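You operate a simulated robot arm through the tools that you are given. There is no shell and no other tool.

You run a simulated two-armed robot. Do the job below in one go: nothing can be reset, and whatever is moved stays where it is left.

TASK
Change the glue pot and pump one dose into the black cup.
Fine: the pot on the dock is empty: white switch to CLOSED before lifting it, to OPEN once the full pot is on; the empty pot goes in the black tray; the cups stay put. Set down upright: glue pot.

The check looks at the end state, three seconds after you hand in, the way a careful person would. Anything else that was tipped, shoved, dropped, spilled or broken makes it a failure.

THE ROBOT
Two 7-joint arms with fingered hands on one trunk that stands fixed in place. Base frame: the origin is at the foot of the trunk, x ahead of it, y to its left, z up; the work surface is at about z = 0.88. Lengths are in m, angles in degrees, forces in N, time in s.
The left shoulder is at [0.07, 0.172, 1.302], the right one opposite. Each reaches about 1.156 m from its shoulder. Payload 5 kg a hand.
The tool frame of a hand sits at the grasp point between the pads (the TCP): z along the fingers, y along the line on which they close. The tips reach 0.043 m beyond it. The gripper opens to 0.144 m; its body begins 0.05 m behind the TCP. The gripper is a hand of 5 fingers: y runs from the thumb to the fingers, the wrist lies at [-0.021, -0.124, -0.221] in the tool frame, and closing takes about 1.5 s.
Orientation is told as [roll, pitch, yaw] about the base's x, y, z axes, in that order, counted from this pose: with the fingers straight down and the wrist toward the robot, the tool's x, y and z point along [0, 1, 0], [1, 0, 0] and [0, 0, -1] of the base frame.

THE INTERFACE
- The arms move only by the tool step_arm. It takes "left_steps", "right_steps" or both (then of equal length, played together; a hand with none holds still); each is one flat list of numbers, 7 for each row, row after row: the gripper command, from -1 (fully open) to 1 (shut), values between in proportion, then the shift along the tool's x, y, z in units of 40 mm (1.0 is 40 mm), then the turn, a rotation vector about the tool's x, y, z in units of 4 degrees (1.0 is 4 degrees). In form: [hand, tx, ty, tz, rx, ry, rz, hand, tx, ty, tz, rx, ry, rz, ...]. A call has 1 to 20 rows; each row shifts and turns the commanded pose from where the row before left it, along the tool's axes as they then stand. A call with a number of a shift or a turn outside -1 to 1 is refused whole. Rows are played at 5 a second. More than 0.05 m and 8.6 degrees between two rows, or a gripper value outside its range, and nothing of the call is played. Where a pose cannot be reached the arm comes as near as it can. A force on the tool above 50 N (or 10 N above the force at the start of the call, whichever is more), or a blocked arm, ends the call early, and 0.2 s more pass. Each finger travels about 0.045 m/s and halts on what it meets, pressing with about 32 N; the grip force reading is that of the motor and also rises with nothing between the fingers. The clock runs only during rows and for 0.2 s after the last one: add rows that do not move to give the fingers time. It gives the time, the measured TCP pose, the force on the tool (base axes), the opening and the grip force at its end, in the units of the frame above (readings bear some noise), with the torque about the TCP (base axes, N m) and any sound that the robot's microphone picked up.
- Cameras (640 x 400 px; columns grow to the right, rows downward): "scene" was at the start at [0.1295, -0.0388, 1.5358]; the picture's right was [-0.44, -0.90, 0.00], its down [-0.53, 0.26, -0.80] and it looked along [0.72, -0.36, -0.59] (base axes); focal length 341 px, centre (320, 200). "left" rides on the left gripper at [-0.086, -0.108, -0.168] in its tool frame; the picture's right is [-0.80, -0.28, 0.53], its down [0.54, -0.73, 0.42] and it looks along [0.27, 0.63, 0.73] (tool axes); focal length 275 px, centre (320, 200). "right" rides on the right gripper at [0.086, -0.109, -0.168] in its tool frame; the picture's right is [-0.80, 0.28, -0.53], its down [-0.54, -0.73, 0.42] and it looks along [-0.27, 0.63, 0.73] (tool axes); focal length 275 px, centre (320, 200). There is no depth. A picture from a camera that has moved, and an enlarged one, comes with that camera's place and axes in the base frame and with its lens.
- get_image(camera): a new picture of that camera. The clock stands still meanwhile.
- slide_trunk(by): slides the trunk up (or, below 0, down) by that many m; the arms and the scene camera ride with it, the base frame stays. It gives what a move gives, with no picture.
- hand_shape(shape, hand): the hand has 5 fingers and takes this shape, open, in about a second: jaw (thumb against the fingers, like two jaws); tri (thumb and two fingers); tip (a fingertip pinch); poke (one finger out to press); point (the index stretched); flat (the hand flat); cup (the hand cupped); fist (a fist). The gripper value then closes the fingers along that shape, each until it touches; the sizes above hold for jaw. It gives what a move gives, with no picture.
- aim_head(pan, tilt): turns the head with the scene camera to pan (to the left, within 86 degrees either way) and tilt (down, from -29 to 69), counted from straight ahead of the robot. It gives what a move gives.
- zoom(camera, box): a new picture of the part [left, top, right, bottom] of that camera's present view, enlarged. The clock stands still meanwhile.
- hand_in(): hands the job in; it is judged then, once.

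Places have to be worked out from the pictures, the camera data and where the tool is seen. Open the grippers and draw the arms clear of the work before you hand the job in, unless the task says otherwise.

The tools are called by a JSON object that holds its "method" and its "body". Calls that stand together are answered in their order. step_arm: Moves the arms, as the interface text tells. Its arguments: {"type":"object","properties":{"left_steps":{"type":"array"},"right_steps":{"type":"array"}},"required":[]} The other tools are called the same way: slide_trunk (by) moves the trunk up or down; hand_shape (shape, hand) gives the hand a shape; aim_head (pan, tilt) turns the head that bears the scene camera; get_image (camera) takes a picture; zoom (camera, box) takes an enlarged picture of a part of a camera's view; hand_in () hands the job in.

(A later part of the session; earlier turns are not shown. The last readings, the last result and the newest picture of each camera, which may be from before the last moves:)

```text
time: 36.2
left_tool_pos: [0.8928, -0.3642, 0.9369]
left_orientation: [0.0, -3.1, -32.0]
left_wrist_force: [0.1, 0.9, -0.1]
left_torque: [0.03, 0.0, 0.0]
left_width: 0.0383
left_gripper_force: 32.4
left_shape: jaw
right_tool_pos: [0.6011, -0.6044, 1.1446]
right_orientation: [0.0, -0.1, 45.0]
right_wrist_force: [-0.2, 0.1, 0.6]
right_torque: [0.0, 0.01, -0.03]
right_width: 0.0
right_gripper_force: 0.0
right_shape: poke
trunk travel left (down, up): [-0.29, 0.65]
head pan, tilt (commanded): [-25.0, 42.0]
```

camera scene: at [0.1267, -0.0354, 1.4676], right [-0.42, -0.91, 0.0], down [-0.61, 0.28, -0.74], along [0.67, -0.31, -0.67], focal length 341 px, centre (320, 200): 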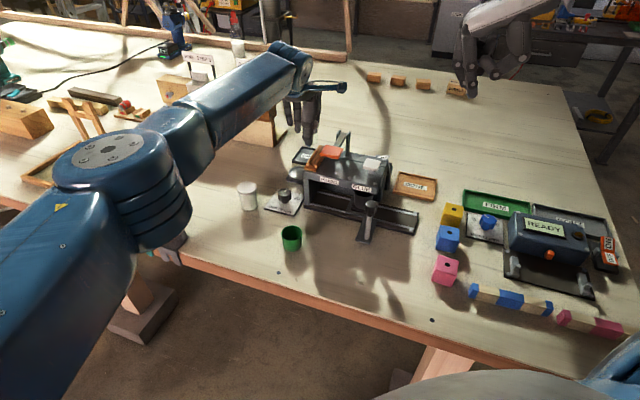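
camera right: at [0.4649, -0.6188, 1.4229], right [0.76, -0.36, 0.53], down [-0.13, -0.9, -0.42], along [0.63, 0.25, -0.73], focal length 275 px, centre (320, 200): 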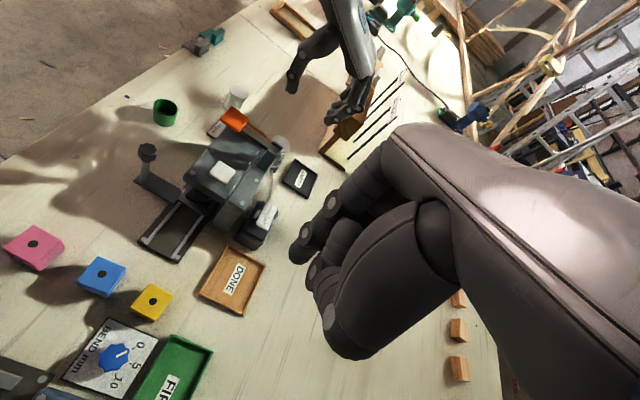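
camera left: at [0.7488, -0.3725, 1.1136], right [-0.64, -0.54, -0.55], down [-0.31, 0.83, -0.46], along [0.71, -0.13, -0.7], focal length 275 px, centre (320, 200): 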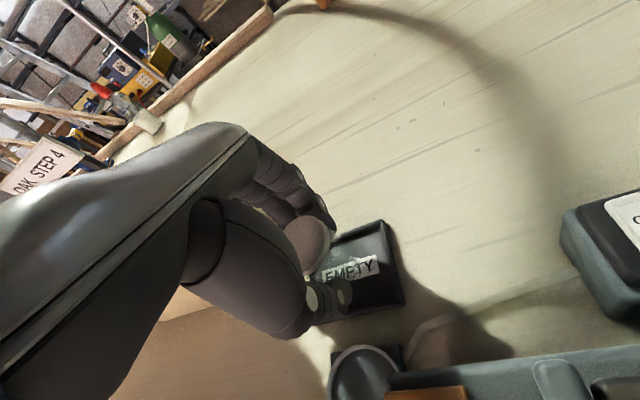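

{"method": "zoom", "body": {"camera": "left", "box": [260, 180, 420, 340]}}

{"method": "zoom", "body": {"camera": "right", "box": [280, 100, 350, 170]}}

{"method": "zoom", "body": {"camera": "scene", "box": [270, 100, 340, 180]}}

```text
2.50 times, centred on (340, 260) of left
camera zoom: at [0.7492, -0.3728, 1.0978], right [-0.64, -0.54, -0.55], down [-0.31, 0.83, -0.46], along [0.71, -0.13, -0.7], focal length 688 px, centre (270, 50)
```

zoom: 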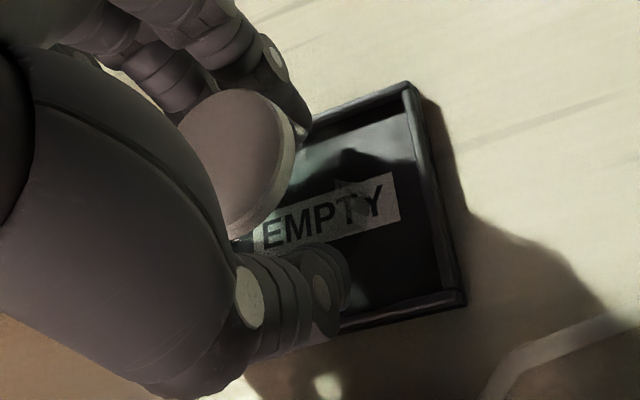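

```text
5.71 times, centred on (315, 135) of right
camera zoom: at [0.4648, -0.6198, 1.3124], right [0.76, -0.36, 0.53], down [-0.13, -0.9, -0.42], along [0.63, 0.25, -0.73], focal length 1573 px, centre (349, 571)
```

zoom: 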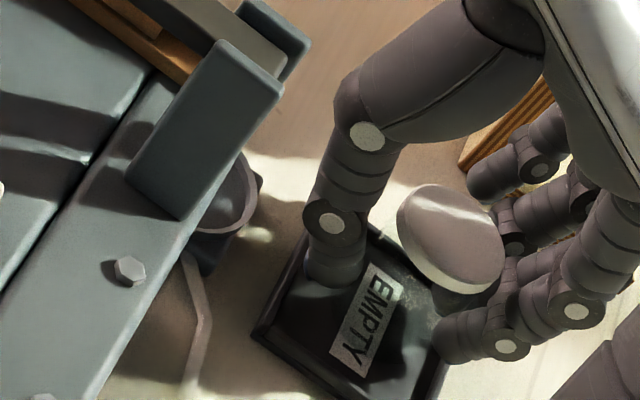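

```text
5.00 times, centred on (305, 140) of scene
camera zoom: at [0.127, -0.0356, 1.4174], right [-0.42, -0.91, 0.0], down [-0.61, 0.28, -0.74], along [0.67, -0.31, -0.67], focal length 1706 px, centre (395, 500)
```

zoom: 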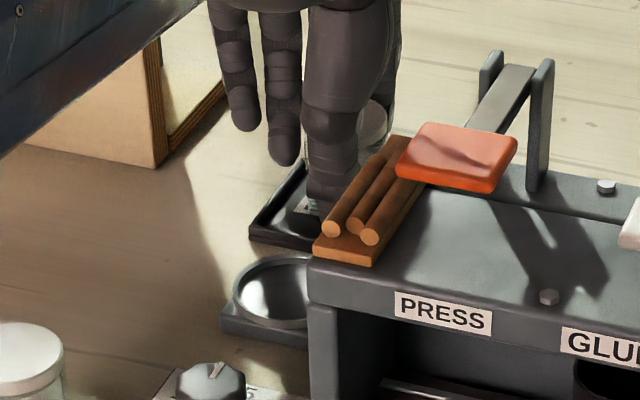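

{"method": "slide_trunk", "body": {"by": -0.002}}

```text
time: 36.7
left_tool_pos: [0.8927, -0.3624, 0.9352]
left_orientation: [0.0, -3.1, -32.0]
left_wrist_force: [0.1, 1.1, 4.8]
left_torque: [0.06, 0.07, 0.0]
left_width: 0.0384
left_gripper_force: 31.6
left_shape: jaw
right_tool_pos: [0.6019, -0.6041, 1.143]
right_orientation: [0.0, 0.0, 45.0]
right_wrist_force: [0.2, 0.4, 0.5]
right_torque: [0.01, 0.02, -0.01]
right_width: 0.0001
right_gripper_force: 0.1
right_shape: poke
trunk travel left (down, up): [-0.288, 0.652]
head pan, tilt (commanded): [-25.0, 42.0]
```

Contact: 4.8 N, and the torque puts it at the pot's near bottom edge — the pot is on the tray floor. I loosen the jaw slowly and watch for side forces.

{"method": "step_arm", "body": {"left_steps": [0.44, 0, 0, 0, 0, 0, 0, 0.4, 0, 0, 0, 0, 0, 0, 0.36, 0, 0, 0, 0, 0, 0, 0.32, 0, 0, 0, 0, 0, 0, 0.32, 0, 0, 0, 0, 0, 0]}}

{"method": "zoom", "body": {"camera": "right", "box": [280, 100, 350, 170]}}

{"method": "zoom", "body": {"camera": "left", "box": [260, 180, 420, 340]}}

```text
time: 37.9
left_tool_pos: [0.8932, -0.3627, 0.9343]
left_orientation: [0.0, -3.0, -32.0]
left_wrist_force: [1.1, -0.8, 0.8]
left_torque: [-0.04, -0.02, 0.04]
left_width: 0.0479
left_gripper_force: 0.1
left_shape: jaw
right_tool_pos: [0.6035, -0.603, 1.1427]
right_orientation: [0.0, 0.0, 45.1]
right_wrist_force: [-0.1, 0.4, -0.4]
right_torque: [-0.01, -0.02, 0.0]
right_width: 0.0001
right_gripper_force: 0.1
right_shape: poke
trunk travel left (down, up): [-0.288, 0.652]
head pan, tilt (commanded): [-25.0, 42.0]
```

```text
5.71 times, centred on (315, 135) of right
camera zoom: at [0.4648, -0.6199, 1.3104], right [0.76, -0.36, 0.53], down [-0.13, -0.9, -0.42], along [0.63, 0.25, -0.73], focal length 1573 px, centre (349, 571)
```

zoom: 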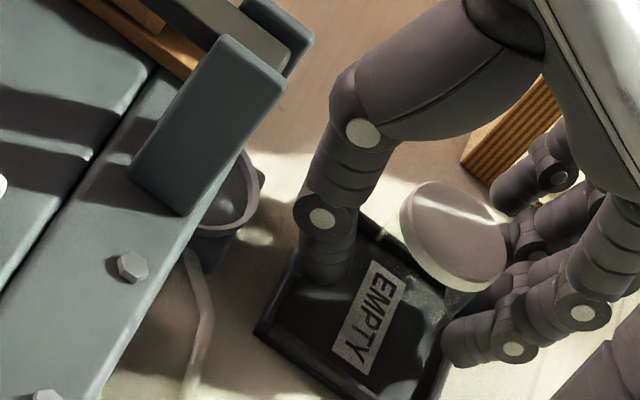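

```text
2.50 times, centred on (340, 260) of left
camera zoom: at [0.7492, -0.3729, 1.0958], right [-0.64, -0.54, -0.55], down [-0.31, 0.83, -0.46], along [0.71, -0.12, -0.7], focal length 688 px, centre (270, 50)
```

zoom: 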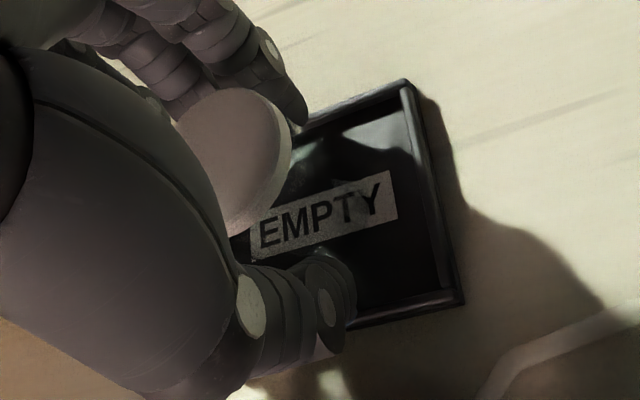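

Grip released, tray hasn't moved. I open a bit further in small increments.

{"method": "step_arm", "body": {"left_steps": [0.26, 0, 0, 0, 0, 0, 0, 0.2, 0, 0, 0, 0, 0, 0, 0.14, 0, 0, 0, 0, 0, 0, 0.1, 0, 0, 0, 0, 0, 0, 0.1, 0, 0, 0, 0, 0, 0]}}

{"method": "zoom", "body": {"camera": "right", "box": [280, 100, 350, 170]}}

{"method": "zoom", "body": {"camera": "left", "box": [260, 180, 420, 340]}}

```text
time: 39.1
left_tool_pos: [0.8947, -0.3639, 0.9341]
left_orientation: [0.0, -3.0, -31.9]
left_wrist_force: [4.5, -2.6, 2.5]
left_torque: [-0.03, -0.15, -0.02]
left_width: 0.0606
left_gripper_force: 0.0
left_shape: jaw
right_tool_pos: [0.6012, -0.6042, 1.1407]
right_orientation: [0.0, 0.1, 45.0]
right_wrist_force: [-0.3, -0.3, -0.1]
right_torque: [0.03, -0.05, 0.03]
right_width: 0.0
right_gripper_force: 0.0
right_shape: poke
trunk travel left (down, up): [-0.288, 0.652]
head pan, tilt (commanded): [-25.0, 42.0]
```

```text
5.71 times, centred on (315, 135) of right
camera zoom: at [0.4649, -0.62, 1.3103], right [0.76, -0.36, 0.53], down [-0.13, -0.9, -0.42], along [0.63, 0.25, -0.73], focal length 1573 px, centre (349, 571)
```

zoom: 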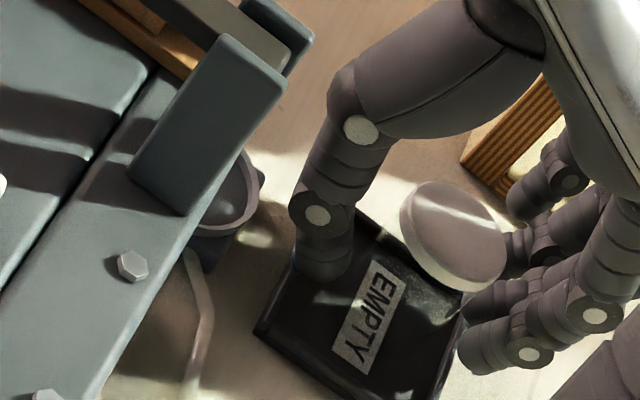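

```text
2.50 times, centred on (340, 260) of left
camera zoom: at [0.7493, -0.373, 1.0959], right [-0.64, -0.54, -0.55], down [-0.31, 0.83, -0.46], along [0.71, -0.13, -0.7], focal length 688 px, centre (270, 50)
```

zoom: 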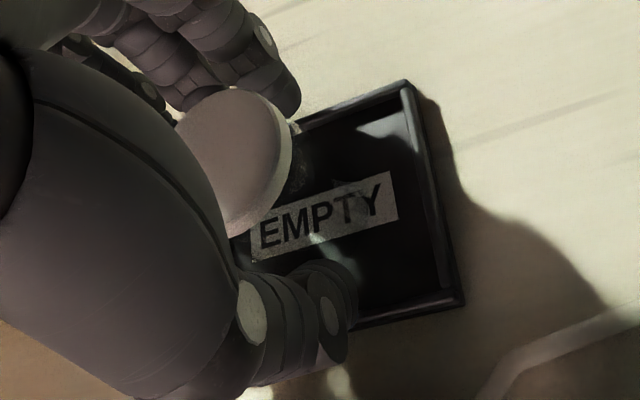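

The thumb just touches the tray's front wall (≈5 N). I relieve it a little, then rise straight up with the trunk 2 cm before opening wider.

{"method": "step_arm", "body": {"left_steps": [0.18, 0, 0, 0, 0, 0, 0, 0.2, 0, 0, 0, 0, 0, 0, 0.2, 0, 0, 0, 0, 0, 0]}}

```text
time: 39.9
left_tool_pos: [0.8934, -0.3626, 0.9347]
left_orientation: [-0.1, -2.9, -31.9]
left_wrist_force: [2.3, -2.2, 3.4]
left_torque: [0.03, -0.05, -0.04]
left_width: 0.0564
left_gripper_force: 0.1
left_shape: jaw
right_tool_pos: [0.6019, -0.6053, 1.1429]
right_orientation: [0.0, 0.1, 45.0]
right_wrist_force: [-1.3, -0.3, -0.4]
right_torque: [0.0, 0.03, 0.01]
right_width: 0.0002
right_gripper_force: 0.1
right_shape: poke
trunk travel left (down, up): [-0.288, 0.652]
head pan, tilt (commanded): [-25.0, 42.0]
```

{"method": "slide_trunk", "body": {"by": 0.006}}

{"method": "zoom", "body": {"camera": "right", "box": [280, 100, 350, 170]}}

{"method": "zoom", "body": {"camera": "left", "box": [260, 180, 420, 340]}}

```text
time: 40.5
left_tool_pos: [0.8941, -0.3616, 0.9401]
left_orientation: [0.0, -3.0, -32.0]
left_wrist_force: [0.2, -0.2, 0.1]
left_torque: [-0.02, 0.01, -0.01]
left_width: 0.0578
left_gripper_force: 0.0
left_shape: jaw
right_tool_pos: [0.601, -0.6039, 1.1481]
right_orientation: [0.1, -0.1, 45.0]
right_wrist_force: [0.1, -0.2, 0.0]
right_torque: [-0.04, -0.02, -0.02]
right_width: 0.0003
right_gripper_force: 0.0
right_shape: poke
trunk travel left (down, up): [-0.294, 0.646]
head pan, tilt (commanded): [-25.0, 42.0]
```

```text
5.71 times, centred on (315, 135) of right
camera zoom: at [0.4645, -0.6195, 1.3166], right [0.76, -0.36, 0.53], down [-0.13, -0.9, -0.42], along [0.63, 0.25, -0.73], focal length 1573 px, centre (349, 571)
```

zoom: 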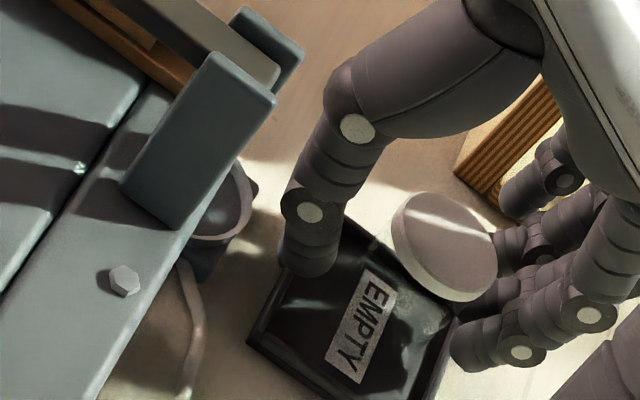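

```text
2.50 times, centred on (340, 260) of left
camera zoom: at [0.7489, -0.3725, 1.1018], right [-0.64, -0.54, -0.55], down [-0.31, 0.83, -0.46], along [0.7, -0.12, -0.7], focal length 688 px, centre (270, 50)
```

zoom: 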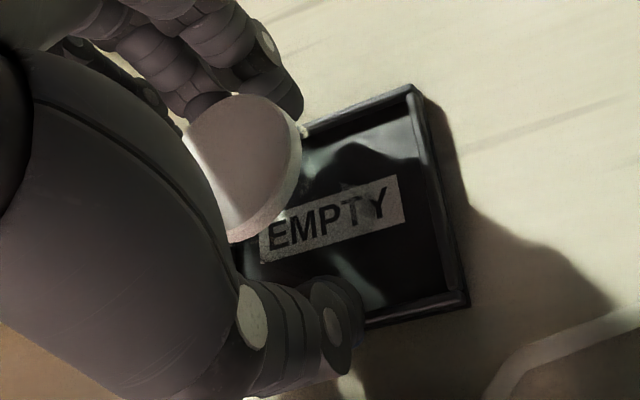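

Free of contact and the pot stands in the tray. I open further to 0.075 and rise 6 cm with the trunk.

{"method": "step_arm", "body": {"left_steps": [0.12, 0, 0, 0, 0, 0, 0, 0.05, 0, 0, 0, 0, 0, 0, 0.0, 0, 0, 0, 0, 0, 0, -0.04, 0, 0, 0, 0, 0, 0, -0.04, 0, 0, 0, 0, 0, 0]}}

{"method": "slide_trunk", "body": {"by": 0.03}}

{"method": "zoom", "body": {"camera": "left", "box": [260, 180, 420, 340]}}

{"method": "zoom", "body": {"camera": "right", "box": [270, 100, 350, 180]}}

```text
time: 41.7
left_tool_pos: [0.894, -0.3623, 0.9401]
left_orientation: [0.0, -3.0, -32.0]
left_wrist_force: [0.2, 0.3, -0.3]
left_torque: [-0.01, 0.03, -0.01]
left_width: 0.0742
left_gripper_force: 0.0
left_shape: jaw
right_tool_pos: [0.6032, -0.6041, 1.1483]
right_orientation: [0.1, -0.1, 45.0]
right_wrist_force: [-1.8, -0.4, -0.4]
right_torque: [0.0, 0.01, 0.02]
right_width: 0.0
right_gripper_force: 0.0
right_shape: poke
trunk travel left (down, up): [-0.294, 0.646]
head pan, tilt (commanded): [-25.0, 42.0]
```

```text
time: 42.4
left_tool_pos: [0.8935, -0.3628, 0.9704]
left_orientation: [0.0, -3.0, -31.9]
left_wrist_force: [0.5, 0.4, -0.6]
left_torque: [-0.06, 0.01, -0.01]
left_width: 0.074
left_gripper_force: 0.0
left_shape: jaw
right_tool_pos: [0.6032, -0.6032, 1.1774]
right_orientation: [0.1, 0.0, 45.0]
right_wrist_force: [0.2, 0.2, -0.1]
right_torque: [0.02, 0.02, 0.03]
right_width: 0.0
right_gripper_force: 0.1
right_shape: poke
trunk travel left (down, up): [-0.324, 0.616]
head pan, tilt (commanded): [-25.0, 42.0]
```

```text
2.50 times, centred on (340, 260) of left
camera zoom: at [0.7496, -0.3731, 1.1312], right [-0.64, -0.54, -0.55], down [-0.31, 0.83, -0.46], along [0.7, -0.12, -0.7], focal length 688 px, centre (270, 50)
```

zoom: 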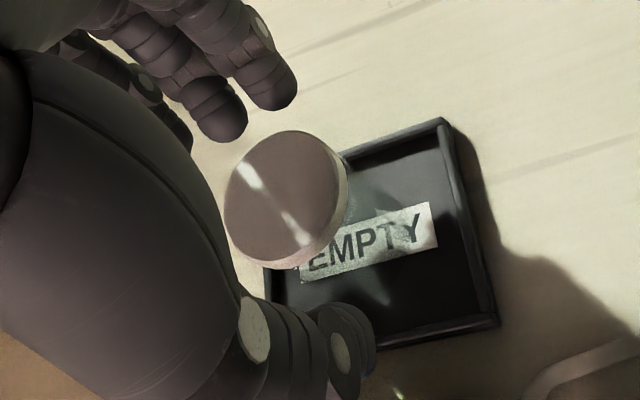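

```text
5.00 times, centred on (310, 140) of right
camera zoom: at [0.4653, -0.6201, 1.3459], right [0.76, -0.36, 0.53], down [-0.13, -0.9, -0.42], along [0.63, 0.26, -0.73], focal length 1376 px, centre (370, 500)
```

zoom: 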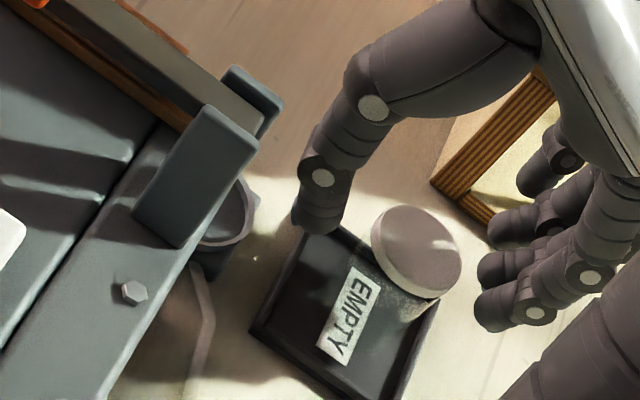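

The pot stands in the tray. I rise the rest of the way with the trunk to its starting height and inspect.

{"method": "slide_trunk", "body": {"by": 0.076}}

{"method": "get_image", "body": {"camera": "left"}}

{"method": "zoom", "body": {"camera": "right", "box": [240, 110, 340, 210]}}

{"method": "zoom", "body": {"camera": "scene", "box": [260, 110, 360, 220]}}

```text
time: 43.6
left_tool_pos: [0.8945, -0.3631, 1.046]
left_orientation: [0.0, -3.0, -32.0]
left_wrist_force: [-0.6, -0.5, -0.3]
left_torque: [0.0, 0.03, 0.01]
left_width: 0.0745
left_gripper_force: 0.0
left_shape: jaw
right_tool_pos: [0.6029, -0.6045, 1.2536]
right_orientation: [0.1, 0.0, 45.0]
right_wrist_force: [-0.6, 0.6, -0.4]
right_torque: [0.05, 0.01, 0.02]
right_width: 0.0
right_gripper_force: 0.2
right_shape: poke
trunk travel left (down, up): [-0.4, 0.54]
head pan, tilt (commanded): [-25.0, 42.0]
```

```text
taken
camera left: at [0.7493, -0.3729, 1.2074], right [-0.64, -0.54, -0.55], down [-0.31, 0.83, -0.46], along [0.7, -0.12, -0.7], focal length 275 px, centre (320, 200)
```

left: 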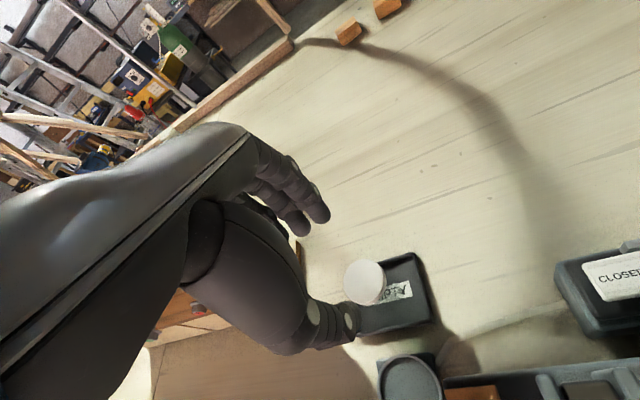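

```text
4.00 times, centred on (290, 160) of right
camera zoom: at [0.465, -0.6199, 1.4222], right [0.76, -0.36, 0.53], down [-0.13, -0.9, -0.42], along [0.63, 0.25, -0.73], focal length 1101 px, centre (440, 360)
```

zoom: 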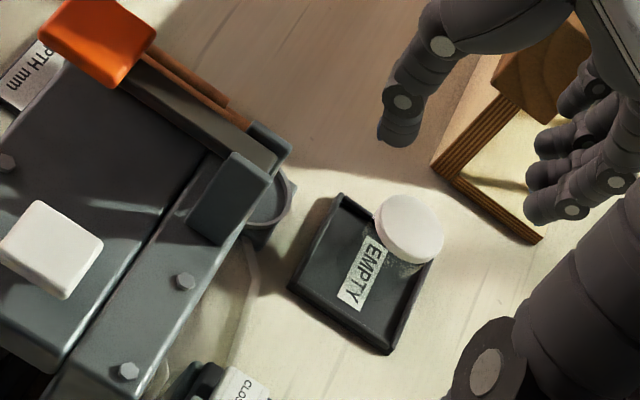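

```text
3.64 times, centred on (310, 165) of scene
camera zoom: at [0.1272, -0.0357, 1.5273], right [-0.42, -0.91, 0.0], down [-0.61, 0.28, -0.74], along [0.67, -0.31, -0.67], focal length 1241 px, centre (356, 327)
```

zoom: 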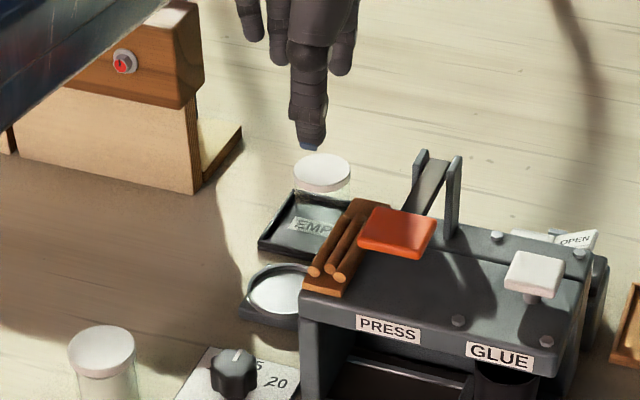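

The empty pot stands upright in the tray at (0.898,-0.364), lid top 0.944. Now I untilt, raise slightly, go back to yaw -44° and carry the left hand to above the full pot (0.773,-0.142).

{"method": "step_arm", "body": {"left_steps": [-0.04, 0, 0, -0.5, 0.375, 0, 0, -0.04, 0, 0, -0.5, 0.375, 0, 0, -0.04, 0, -0.3, 0, 0, 0, 1, -0.04, 0, -0.3, 0, 0, 0, 1, -0.04, 0, -0.3, 0, 0, 0, 1, -0.04, 0.265, -0.8, 0, 0, 0, 0, -0.04, 0.265, -0.8, 0, 0, 0, 0, -0.04, 0.265, -0.8, 0, 0, 0, 0, -0.04, 0.265, -0.8, 0, 0, 0, 0, -0.04, 0.265, -0.8, 0, 0, 0, 0, -0.04, 0.265, -0.8, 0, 0, 0, 0, -0.04, 0, 0, 0, 0, 0, 0]}}

{"method": "get_image", "body": {"camera": "left"}}

{"method": "get_image", "body": {"camera": "scene"}}

```text
time: 46.2
left_tool_pos: [0.7696, -0.1483, 1.0843]
left_orientation: [0.0, -0.1, -44.0]
left_wrist_force: [0.9, -0.1, -0.9]
left_torque: [0.03, 0.04, 0.02]
left_width: 0.0747
left_gripper_force: 0.0
left_shape: jaw
left hand out of reach, approached as far as the arm can: row 1, 2
right_tool_pos: [0.6025, -0.6054, 1.2535]
right_orientation: [0.1, -0.1, 45.0]
right_wrist_force: [0.3, 0.2, -0.3]
right_torque: [0.01, 0.01, 0.04]
right_width: 0.0002
right_gripper_force: 0.1
right_shape: poke
trunk travel left (down, up): [-0.4, 0.54]
head pan, tilt (commanded): [-25.0, 42.0]
```

```text
taken
camera left: at [0.6326, -0.1343, 1.2514], right [-0.76, -0.38, -0.53], down [-0.15, 0.89, -0.42], along [0.64, -0.24, -0.73], focal length 275 px, centre (320, 200)
```

left: 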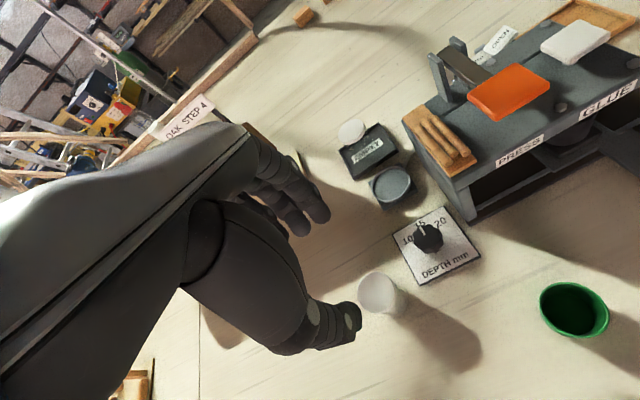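

```text
taken
camera scene: at [0.1272, -0.0364, 1.5274], right [-0.42, -0.91, 0.0], down [-0.61, 0.28, -0.74], along [0.67, -0.31, -0.67], focal length 341 px, centre (320, 200)
```

scene: 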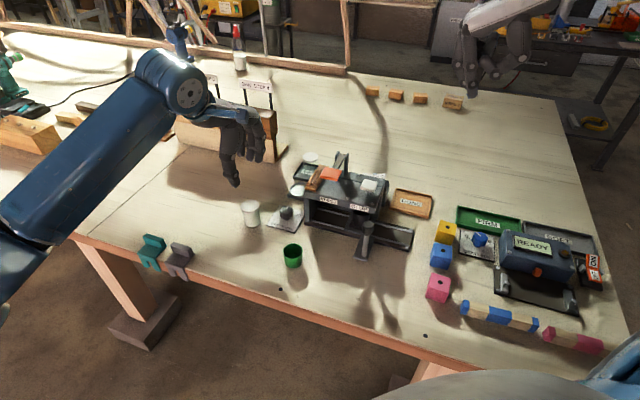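

{"method": "zoom", "body": {"camera": "left", "box": [330, 240, 450, 350]}}

{"method": "zoom", "body": {"camera": "scene", "box": [215, 180, 295, 250]}}

{"method": "zoom", "body": {"camera": "left", "box": [330, 110, 430, 220]}}

```text
3.64 times, centred on (390, 295) of left
camera zoom: at [0.6326, -0.1343, 1.2514], right [-0.76, -0.38, -0.53], down [-0.15, 0.89, -0.42], along [0.64, -0.24, -0.73], focal length 1001 px, centre (66, -146)
```

zoom: 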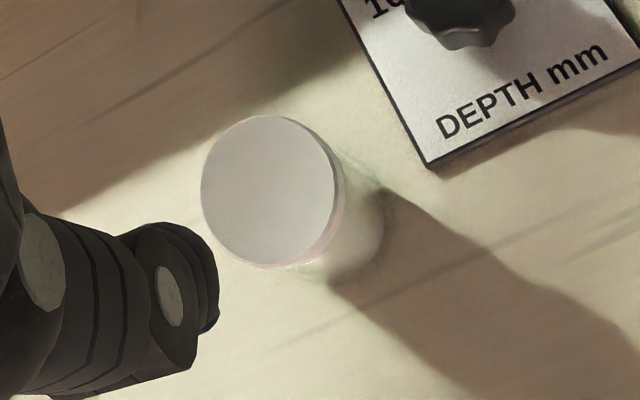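

```text
5.71 times, centred on (255, 215) of scene
camera zoom: at [0.1272, -0.0364, 1.5274], right [-0.42, -0.91, 0.0], down [-0.61, 0.28, -0.74], along [0.67, -0.31, -0.67], focal length 1950 px, centre (691, 114)
```

zoom: 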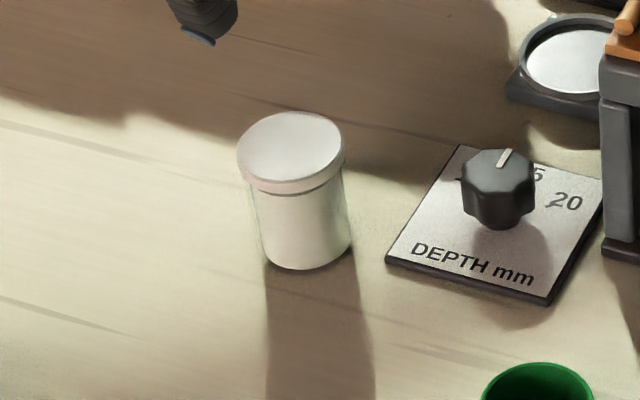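

```text
3.64 times, centred on (380, 165) of left
camera zoom: at [0.6326, -0.1343, 1.2514], right [-0.76, -0.38, -0.53], down [-0.15, 0.89, -0.42], along [0.64, -0.24, -0.73], focal length 1001 px, centre (102, 327)
```

zoom: 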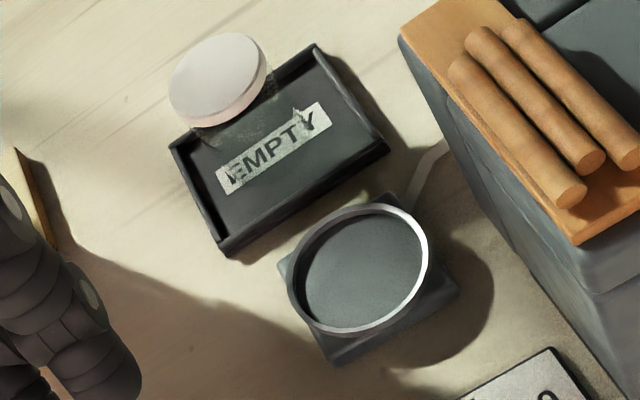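

Full pot centre refined to (0.7715,-0.1413). I correct 6 mm sideways and descend to TCP z≈0.985.

{"method": "step_arm", "body": {"left_steps": [-0.04, 0.07, -0.04, 0.4, 0, 0, 0, -0.04, 0.065, -0.04, 0.5, 0, 0, 0, -0.04, 0, 0, 0.5, 0, 0, 0, -0.04, 0, 0, 0.5, 0, 0, 0, -0.04, 0, 0, 0.55, 0, 0, 0, -0.04, 0, 0, 0, 0, 0, 0]}}

{"method": "get_image", "body": {"camera": "left"}}

{"method": "zoom", "body": {"camera": "scene", "box": [205, 140, 305, 240]}}

```text
time: 47.6
left_tool_pos: [0.7724, -0.1417, 0.9878]
left_orientation: [0.0, 0.0, -43.9]
left_wrist_force: [-0.4, 1.0, -0.6]
left_torque: [-0.03, -0.02, 0.01]
left_width: 0.0748
left_gripper_force: 0.0
left_shape: jaw
right_tool_pos: [0.6028, -0.6039, 1.2541]
right_orientation: [0.0, 0.0, 45.0]
right_wrist_force: [0.6, 0.1, -0.3]
right_torque: [0.01, -0.01, -0.01]
right_width: 0.0
right_gripper_force: 0.1
right_shape: poke
trunk travel left (down, up): [-0.4, 0.54]
head pan, tilt (commanded): [-25.0, 42.0]
```

```text
taken
camera left: at [0.635, -0.1263, 1.1543], right [-0.76, -0.38, -0.53], down [-0.15, 0.89, -0.42], along [0.64, -0.24, -0.73], focal length 275 px, centre (320, 200)
```

left: 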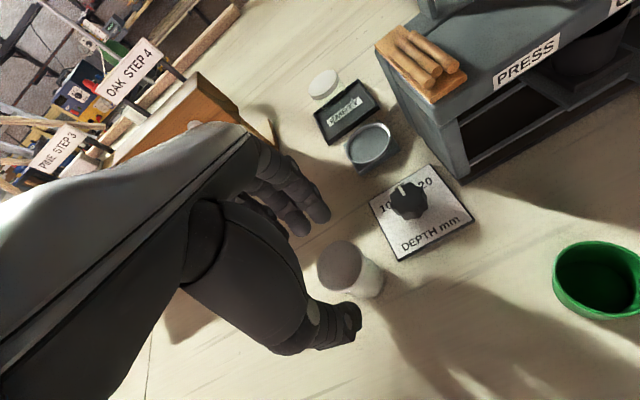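

```text
4.00 times, centred on (255, 190) of scene
camera zoom: at [0.1267, -0.0354, 1.5275], right [-0.42, -0.91, 0.0], down [-0.61, 0.28, -0.74], along [0.67, -0.31, -0.67], focal length 1365 px, centre (580, 240)
```

zoom: 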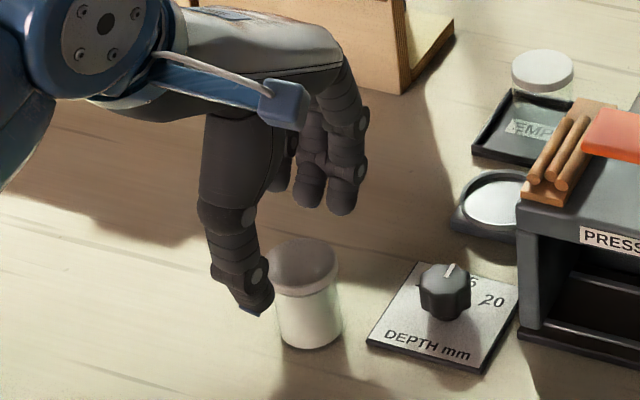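

Alignment is good (lid within ~3 mm of the grasp axis). I go down to TCP z≈0.935.

{"method": "step_arm", "body": {"left_steps": [-0.04, -0.05, -0.03, 0.3, 0, 0, 0, -0.04, 0, 0, 0.3, 0, 0, 0, -0.04, 0, 0, 0.3, 0, 0, 0, -0.04, 0, 0, 0.25, 0, 0, 0, -0.04, 0, 0, 0.13, 0, 0, 0, -0.04, 0, 0, 0, 0, 0, 0]}}

{"method": "get_image", "body": {"camera": "left"}}

{"method": "zoom", "body": {"camera": "scene", "box": [205, 140, 305, 240]}}

```text
time: 49.0
left_tool_pos: [0.7707, -0.143, 0.9343]
left_orientation: [0.0, 0.0, -44.0]
left_wrist_force: [0.3, -0.2, -0.1]
left_torque: [0.01, 0.03, -0.03]
left_width: 0.0745
left_gripper_force: 0.0
left_shape: jaw
right_tool_pos: [0.6022, -0.6032, 1.2539]
right_orientation: [0.0, 0.1, 44.9]
right_wrist_force: [0.1, -0.7, -1.4]
right_torque: [0.01, 0.04, 0.0]
right_width: 0.0001
right_gripper_force: 0.1
right_shape: poke
trunk travel left (down, up): [-0.4, 0.54]
head pan, tilt (commanded): [-25.0, 42.0]
```

```text
taken
camera left: at [0.6324, -0.1278, 1.1019], right [-0.76, -0.38, -0.53], down [-0.15, 0.89, -0.42], along [0.64, -0.24, -0.73], focal length 275 px, centre (320, 200)
```

left: 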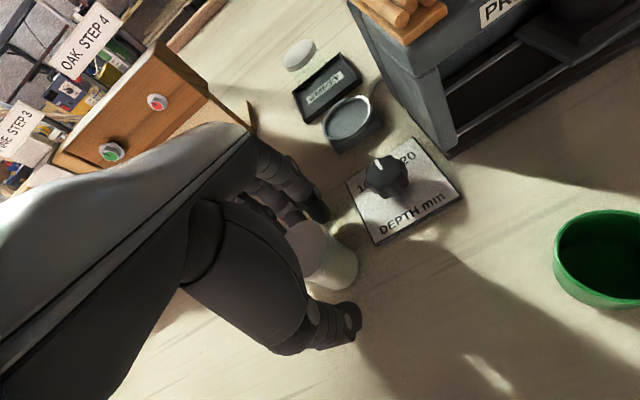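

```text
4.00 times, centred on (255, 190) of scene
camera zoom: at [0.127, -0.0354, 1.5274], right [-0.42, -0.91, 0.0], down [-0.61, 0.28, -0.74], along [0.67, -0.31, -0.67], focal length 1365 px, centre (580, 240)
```

zoom: 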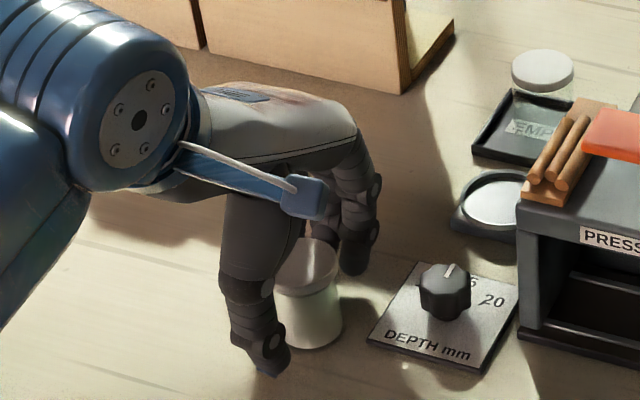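

The fingers straddle the full pot. I close the jaw gradually.

{"method": "step_arm", "body": {"left_steps": [0.06, 0, 0, 0, 0, 0, 0, 0.16, 0, 0, 0, 0, 0, 0, 0.24, 0, 0, 0, 0, 0, 0, 0.32, 0, 0, 0, 0, 0, 0, 0.4, 0, 0, 0, 0, 0, 0, 0.5, 0, 0, 0, 0, 0, 0, 0.6, 0, 0, 0, 0, 0, 0, 0.7, 0, 0, 0, 0, 0, 0, 0.7, 0, 0, 0, 0, 0, 0, 0.7, 0, 0, 0, 0, 0, 0]}}

{"method": "get_image", "body": {"camera": "left"}}

{"method": "zoom", "body": {"camera": "scene", "box": [205, 140, 305, 240]}}

```text
time: 51.2
left_tool_pos: [0.7709, -0.1416, 0.9348]
left_orientation: [0.0, 0.1, -44.0]
left_wrist_force: [-0.3, -0.3, 0.1]
left_torque: [0.0, 0.02, -0.01]
left_width: 0.0381
left_gripper_force: 32.3
left_shape: jaw
right_tool_pos: [0.6016, -0.6036, 1.2544]
right_orientation: [0.0, 0.0, 45.0]
right_wrist_force: [0.2, 0.2, -0.2]
right_torque: [0.0, 0.04, 0.02]
right_width: 0.0
right_gripper_force: 0.0
right_shape: poke
trunk travel left (down, up): [-0.4, 0.54]
head pan, tilt (commanded): [-25.0, 42.0]
```

```text
taken
camera left: at [0.6325, -0.1278, 1.102], right [-0.76, -0.38, -0.53], down [-0.15, 0.89, -0.42], along [0.64, -0.24, -0.73], focal length 275 px, centre (320, 200)
```

left: 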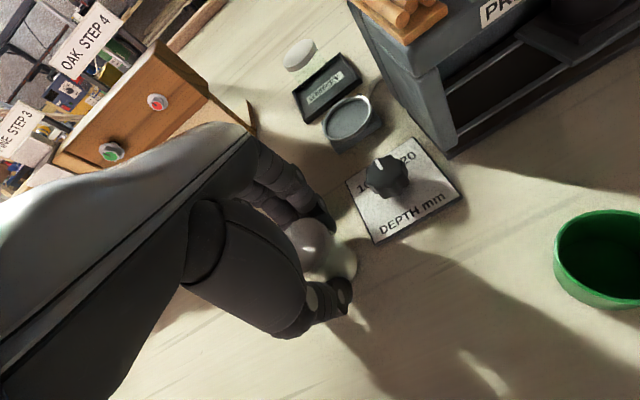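

```text
4.00 times, centred on (255, 190) of scene
camera zoom: at [0.127, -0.0355, 1.5274], right [-0.42, -0.91, 0.0], down [-0.61, 0.28, -0.74], along [0.67, -0.31, -0.67], focal length 1365 px, centre (580, 240)
```

zoom: 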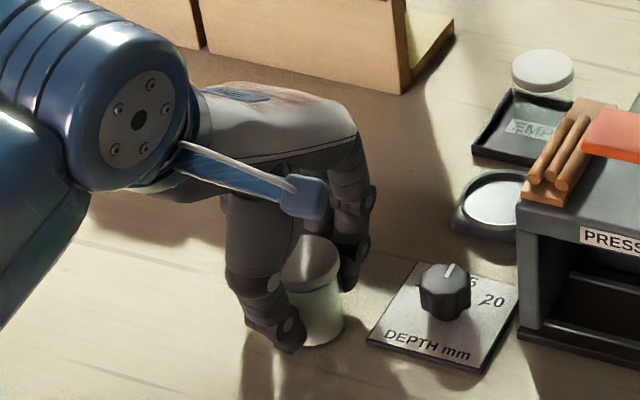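

Gripped at 32 N, same width as the other pot. I lift slowly.

{"method": "step_arm", "body": {"left_steps": [0.7, 0, 0, -0.15, 0, 0, 0, 0.7, 0, 0, -0.25, 0, 0, 0, 0.7, 0, 0, -0.4, 0, 0, 0, 0.7, 0, 0, -0.5, 0, 0, 0, 0.7, 0, 0, -0.5, 0, 0, 0, 0.7, 0, 0, -0.5, 0, 0, 0, 0.7, 0, 0, -0.5, 0, 0, 0, 0.7, 0, 0, 0, 0, 0, 0]}}

{"method": "zoom", "body": {"camera": "left", "box": [240, 180, 400, 340]}}

{"method": "zoom", "body": {"camera": "scene", "box": [205, 100, 325, 220]}}

```text
time: 53.0
left_tool_pos: [0.7682, -0.141, 1.0467]
left_orientation: [0.1, 0.1, -44.0]
left_wrist_force: [-1.0, 0.3, -0.6]
left_torque: [-0.02, -0.01, -0.01]
left_width: 0.038
left_gripper_force: 31.3
left_shape: jaw
right_tool_pos: [0.6011, -0.6031, 1.2544]
right_orientation: [0.0, -0.1, 45.1]
right_wrist_force: [1.4, 0.0, -0.3]
right_torque: [0.0, -0.01, -0.02]
right_width: 0.0002
right_gripper_force: 0.1
right_shape: poke
trunk travel left (down, up): [-0.4, 0.54]
head pan, tilt (commanded): [-25.0, 42.0]
```

```text
2.50 times, centred on (320, 260) of left
camera zoom: at [0.6315, -0.1271, 1.2145], right [-0.76, -0.38, -0.53], down [-0.15, 0.89, -0.42], along [0.64, -0.24, -0.73], focal length 688 px, centre (320, 50)
```

zoom: 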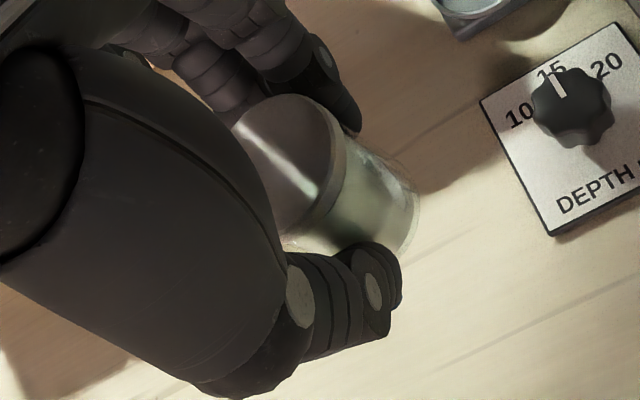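

```text
3.33 times, centred on (265, 160) of scene
camera zoom: at [0.1272, -0.0354, 1.5274], right [-0.42, -0.91, 0.0], down [-0.61, 0.28, -0.74], along [0.67, -0.31, -0.67], focal length 1138 px, centre (503, 333)
```

zoom: 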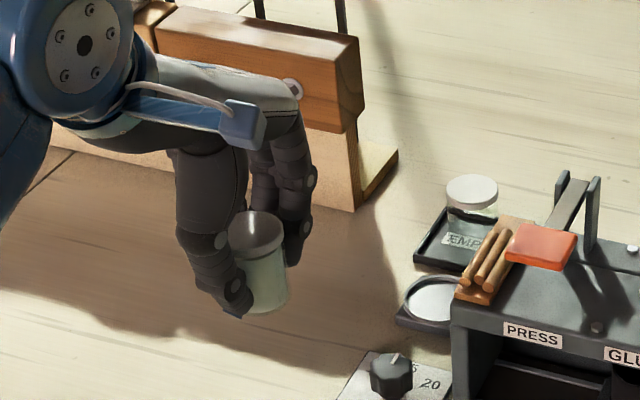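

The full pot is up and upright. Before going to the dock I measure exactly where it sits relative to the TCP.

{"method": "zoom", "body": {"camera": "scene", "box": [225, 140, 275, 210]}}

{"method": "zoom", "body": {"camera": "right", "box": [180, 20, 320, 140]}}

```text
5.71 times, centred on (250, 175) of scene
camera zoom: at [0.1272, -0.0354, 1.5274], right [-0.42, -0.91, 0.0], down [-0.61, 0.28, -0.74], along [0.67, -0.31, -0.67], focal length 1950 px, centre (720, 343)
```

zoom: 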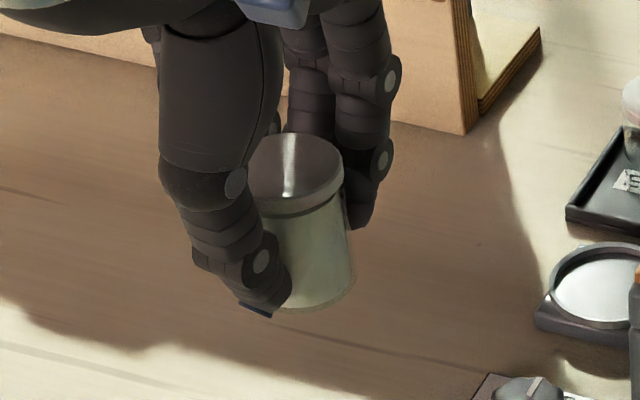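

```text
3.33 times, centred on (250, 80) of right
camera zoom: at [0.4651, -0.6196, 1.4224], right [0.76, -0.36, 0.53], down [-0.13, -0.9, -0.42], along [0.63, 0.25, -0.73], focal length 918 px, centre (553, 600)
```

zoom: 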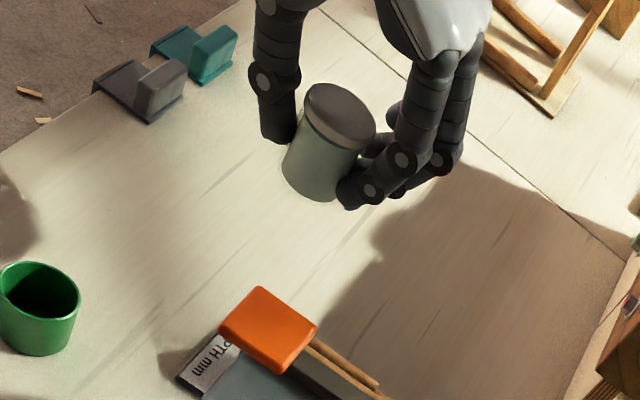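

Combined views put the pot ≈5.5 mm toward the fingers from the TCP. Ring centre is (0.824,-0.300) with ≈±6 mm play for the pot body, so I move the TCP to (0.819,-0.297), still high.

{"method": "step_arm", "body": {"left_steps": [0.7, -0.39, 0.7245, 0, 0, 0, 0, 0.7, -0.39, 0.7245, 0, 0, 0, 0, 0.7, -0.39, 0.7245, 0, 0, 0, 0, 0.7, -0.39, 0.7245, 0, 0, 0, 0, 0.7, -0.39, 0.7245, 0, 0, 0, 0, 0.7, 0, 0, 0, 0, 0, 0, 0.7, 0, 0, 0, 0, 0, 0]}}

{"method": "get_image", "body": {"camera": "left"}}

{"method": "zoom", "body": {"camera": "scene", "box": [260, 120, 340, 210]}}

{"method": "zoom", "body": {"camera": "right", "box": [220, 60, 340, 200]}}

```text
time: 54.6
left_tool_pos: [0.8213, -0.2982, 1.0449]
left_orientation: [0.0, 0.0, -44.0]
left_wrist_force: [-0.7, -0.1, -0.3]
left_torque: [0.0, -0.02, -0.03]
left_width: 0.038
left_gripper_force: 32.0
left_shape: jaw
right_tool_pos: [0.6014, -0.6041, 1.254]
right_orientation: [0.1, 0.0, 45.0]
right_wrist_force: [0.1, -0.3, 0.6]
right_torque: [0.02, -0.02, -0.03]
right_width: 0.0
right_gripper_force: 0.1
right_shape: poke
trunk travel left (down, up): [-0.4, 0.54]
head pan, tilt (commanded): [-25.0, 42.0]
```

```text
taken
camera left: at [0.6831, -0.2851, 1.2125], right [-0.76, -0.38, -0.53], down [-0.15, 0.89, -0.42], along [0.64, -0.24, -0.73], focal length 275 px, centre (320, 200)
```

left: 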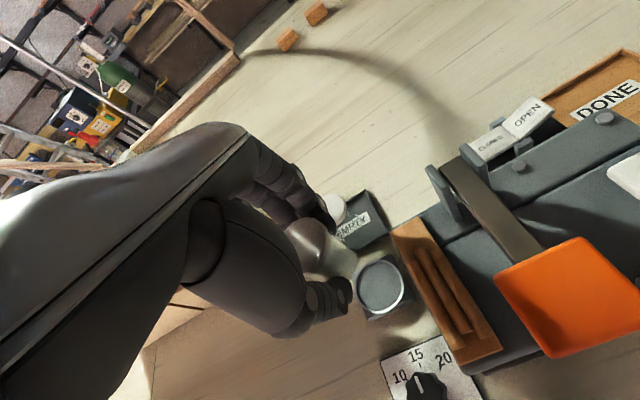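

```text
4.44 times, centred on (300, 165) of scene
camera zoom: at [0.127, -0.0356, 1.5274], right [-0.42, -0.91, 0.0], down [-0.61, 0.28, -0.74], along [0.67, -0.31, -0.67], focal length 1517 px, centre (409, 356)
```

zoom: 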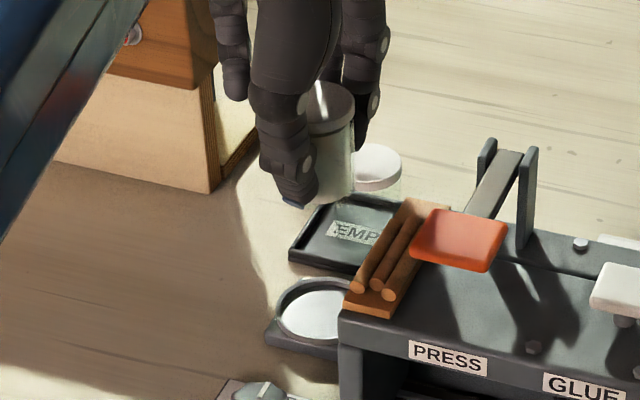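

```text
2.86 times, centred on (280, 130) of right
camera zoom: at [0.4648, -0.6197, 1.4224], right [0.76, -0.36, 0.53], down [-0.13, -0.9, -0.42], along [0.63, 0.25, -0.73], focal length 786 px, centre (434, 400)
```

zoom: 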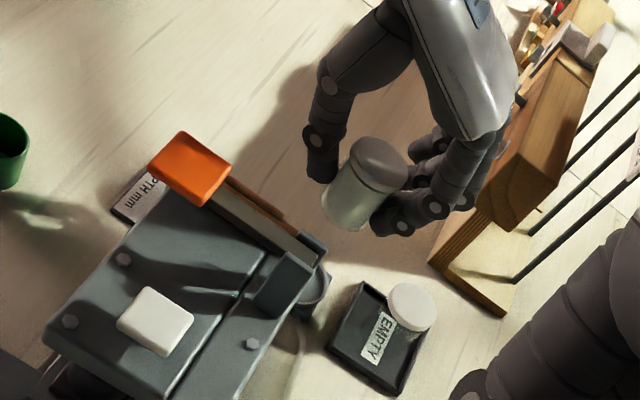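

The held pot is upright and sits at ≈(0.826,-0.301), ring at (0.824,-0.300). I correct 2 mm and lower to a pot bottom of ≈0.92.

{"method": "step_arm", "body": {"left_steps": [0.7, -0.02, -0.05, 0.3, 0, 0, 0, 0.7, 0, 0, 0.4, 0, 0, 0, 0.7, 0, 0, 0.4, 0, 0, 0, 0.7, 0, 0, 0.35, 0, 0, 0, 0.7, 0, 0, 0.25, 0, 0, 0, 0.7, 0, 0, 0, 0, 0, 0]}}

{"method": "zoom", "body": {"camera": "left", "box": [250, 180, 410, 340]}}

{"method": "zoom", "body": {"camera": "scene", "box": [270, 150, 330, 210]}}

{"method": "zoom", "body": {"camera": "right", "box": [240, 80, 320, 180]}}

```text
time: 56.0
left_tool_pos: [0.8177, -0.3009, 0.9784]
left_orientation: [0.1, 0.0, -44.0]
left_wrist_force: [0.1, 0.4, -0.8]
left_torque: [0.01, -0.02, -0.05]
left_width: 0.0381
left_gripper_force: 32.0
left_shape: jaw
right_tool_pos: [0.602, -0.6049, 1.2546]
right_orientation: [0.0, 0.0, 45.1]
right_wrist_force: [0.0, -0.4, 0.8]
right_torque: [-0.01, 0.03, 0.04]
right_width: 0.0
right_gripper_force: 0.1
right_shape: poke
trunk travel left (down, up): [-0.4, 0.54]
head pan, tilt (commanded): [-25.0, 42.0]
```

```text
2.50 times, centred on (330, 260) of left
camera zoom: at [0.6805, -0.2849, 1.1458], right [-0.76, -0.38, -0.53], down [-0.15, 0.89, -0.42], along [0.64, -0.24, -0.73], focal length 688 px, centre (295, 50)
```

zoom: 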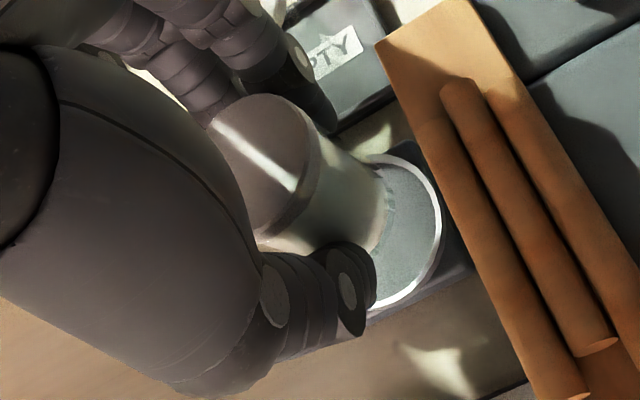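

```text
6.67 times, centred on (300, 180) of scene
camera zoom: at [0.127, -0.0355, 1.5274], right [-0.42, -0.91, 0.0], down [-0.61, 0.28, -0.74], along [0.67, -0.31, -0.67], focal length 2275 px, centre (453, 333)
```

zoom: 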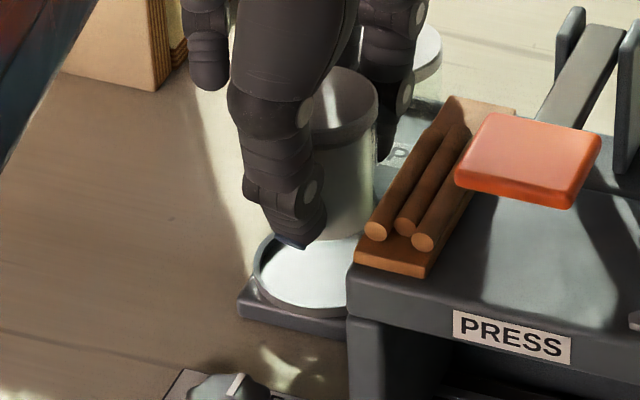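

```text
4.00 times, centred on (280, 130) of right
camera zoom: at [0.4648, -0.6198, 1.4225], right [0.76, -0.36, 0.53], down [-0.13, -0.9, -0.42], along [0.63, 0.25, -0.73], focal length 1101 px, centre (480, 480)
```

zoom: 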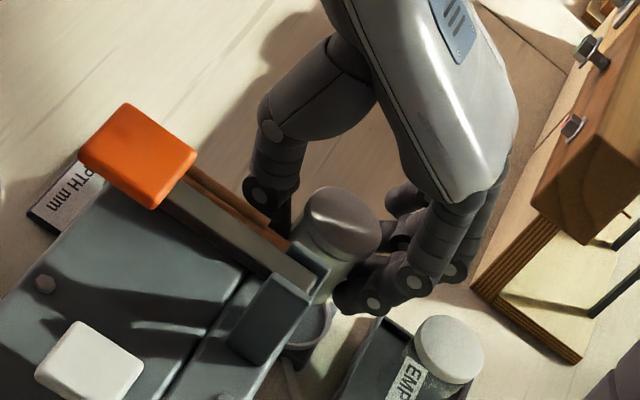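

The pot bottom predicted and seen agrees with the ring within ~2–3 mm. I nudge 1.5 mm away from the machine and lower 2 cm more.

{"method": "step_arm", "body": {"left_steps": [0.7, 0.04, 0, 0.2, 0, 0, 0, 0.7, 0, 0, 0.2, 0, 0, 0, 0.7, 0, 0, 0.15, 0, 0, 0, 0.7, 0, 0, 0, 0, 0, 0]}}

{"method": "zoom", "body": {"camera": "left", "box": [250, 180, 410, 340]}}

{"method": "zoom", "body": {"camera": "scene", "box": [270, 150, 330, 210]}}

```text
time: 57.0
left_tool_pos: [0.8193, -0.2969, 0.9575]
left_orientation: [-0.1, 0.0, -44.0]
left_wrist_force: [0.3, 1.0, -0.2]
left_torque: [0.02, 0.0, 0.02]
left_width: 0.038
left_gripper_force: 32.4
left_shape: jaw
right_tool_pos: [0.6012, -0.605, 1.2536]
right_orientation: [0.0, -0.1, 45.0]
right_wrist_force: [-0.5, -0.8, -0.3]
right_torque: [-0.03, 0.02, 0.0]
right_width: 0.0
right_gripper_force: 0.1
right_shape: poke
trunk travel left (down, up): [-0.4, 0.54]
head pan, tilt (commanded): [-25.0, 42.0]
```

```text
2.50 times, centred on (330, 260) of left
camera zoom: at [0.6821, -0.2832, 1.124], right [-0.76, -0.38, -0.53], down [-0.15, 0.89, -0.42], along [0.64, -0.24, -0.73], focal length 688 px, centre (295, 50)
```

zoom: 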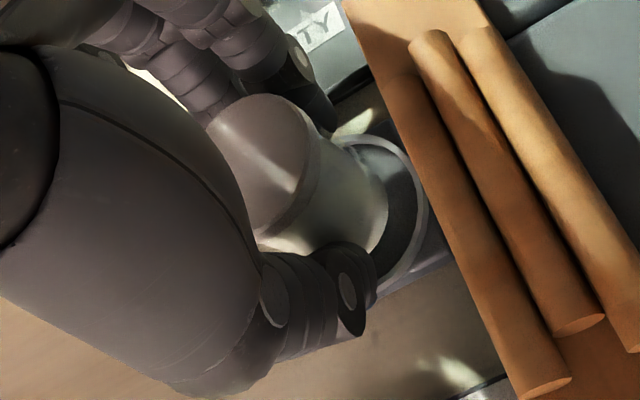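

```text
6.67 times, centred on (300, 180) of scene
camera zoom: at [0.1271, -0.0356, 1.5274], right [-0.42, -0.91, 0.0], down [-0.61, 0.28, -0.74], along [0.67, -0.31, -0.67], focal length 2275 px, centre (453, 333)
```

zoom: 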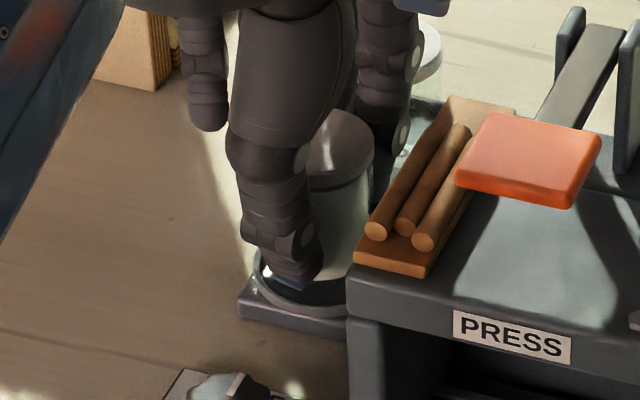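

Bottom ≈0.902, at the rim level. I lower 8 mm gently and read the force.

{"method": "step_arm", "body": {"left_steps": [0.7, 0, 0, 0.1, 0, 0, 0, 0.7, 0, 0, 0.1, 0, 0, 0]}}

```text
time: 57.6
left_tool_pos: [0.8186, -0.2972, 0.9492]
left_orientation: [0.0, 0.0, -44.0]
left_wrist_force: [-0.2, 0.2, -0.3]
left_torque: [-0.01, 0.02, 0.01]
left_width: 0.038
left_gripper_force: 32.3
left_shape: jaw
right_tool_pos: [0.6025, -0.6038, 1.2543]
right_orientation: [-0.1, 0.1, 45.1]
right_wrist_force: [0.0, -0.6, 0.8]
right_torque: [-0.02, -0.03, -0.04]
right_width: 0.0
right_gripper_force: 0.0
right_shape: poke
trunk travel left (down, up): [-0.4, 0.54]
head pan, tilt (commanded): [-25.0, 42.0]
```

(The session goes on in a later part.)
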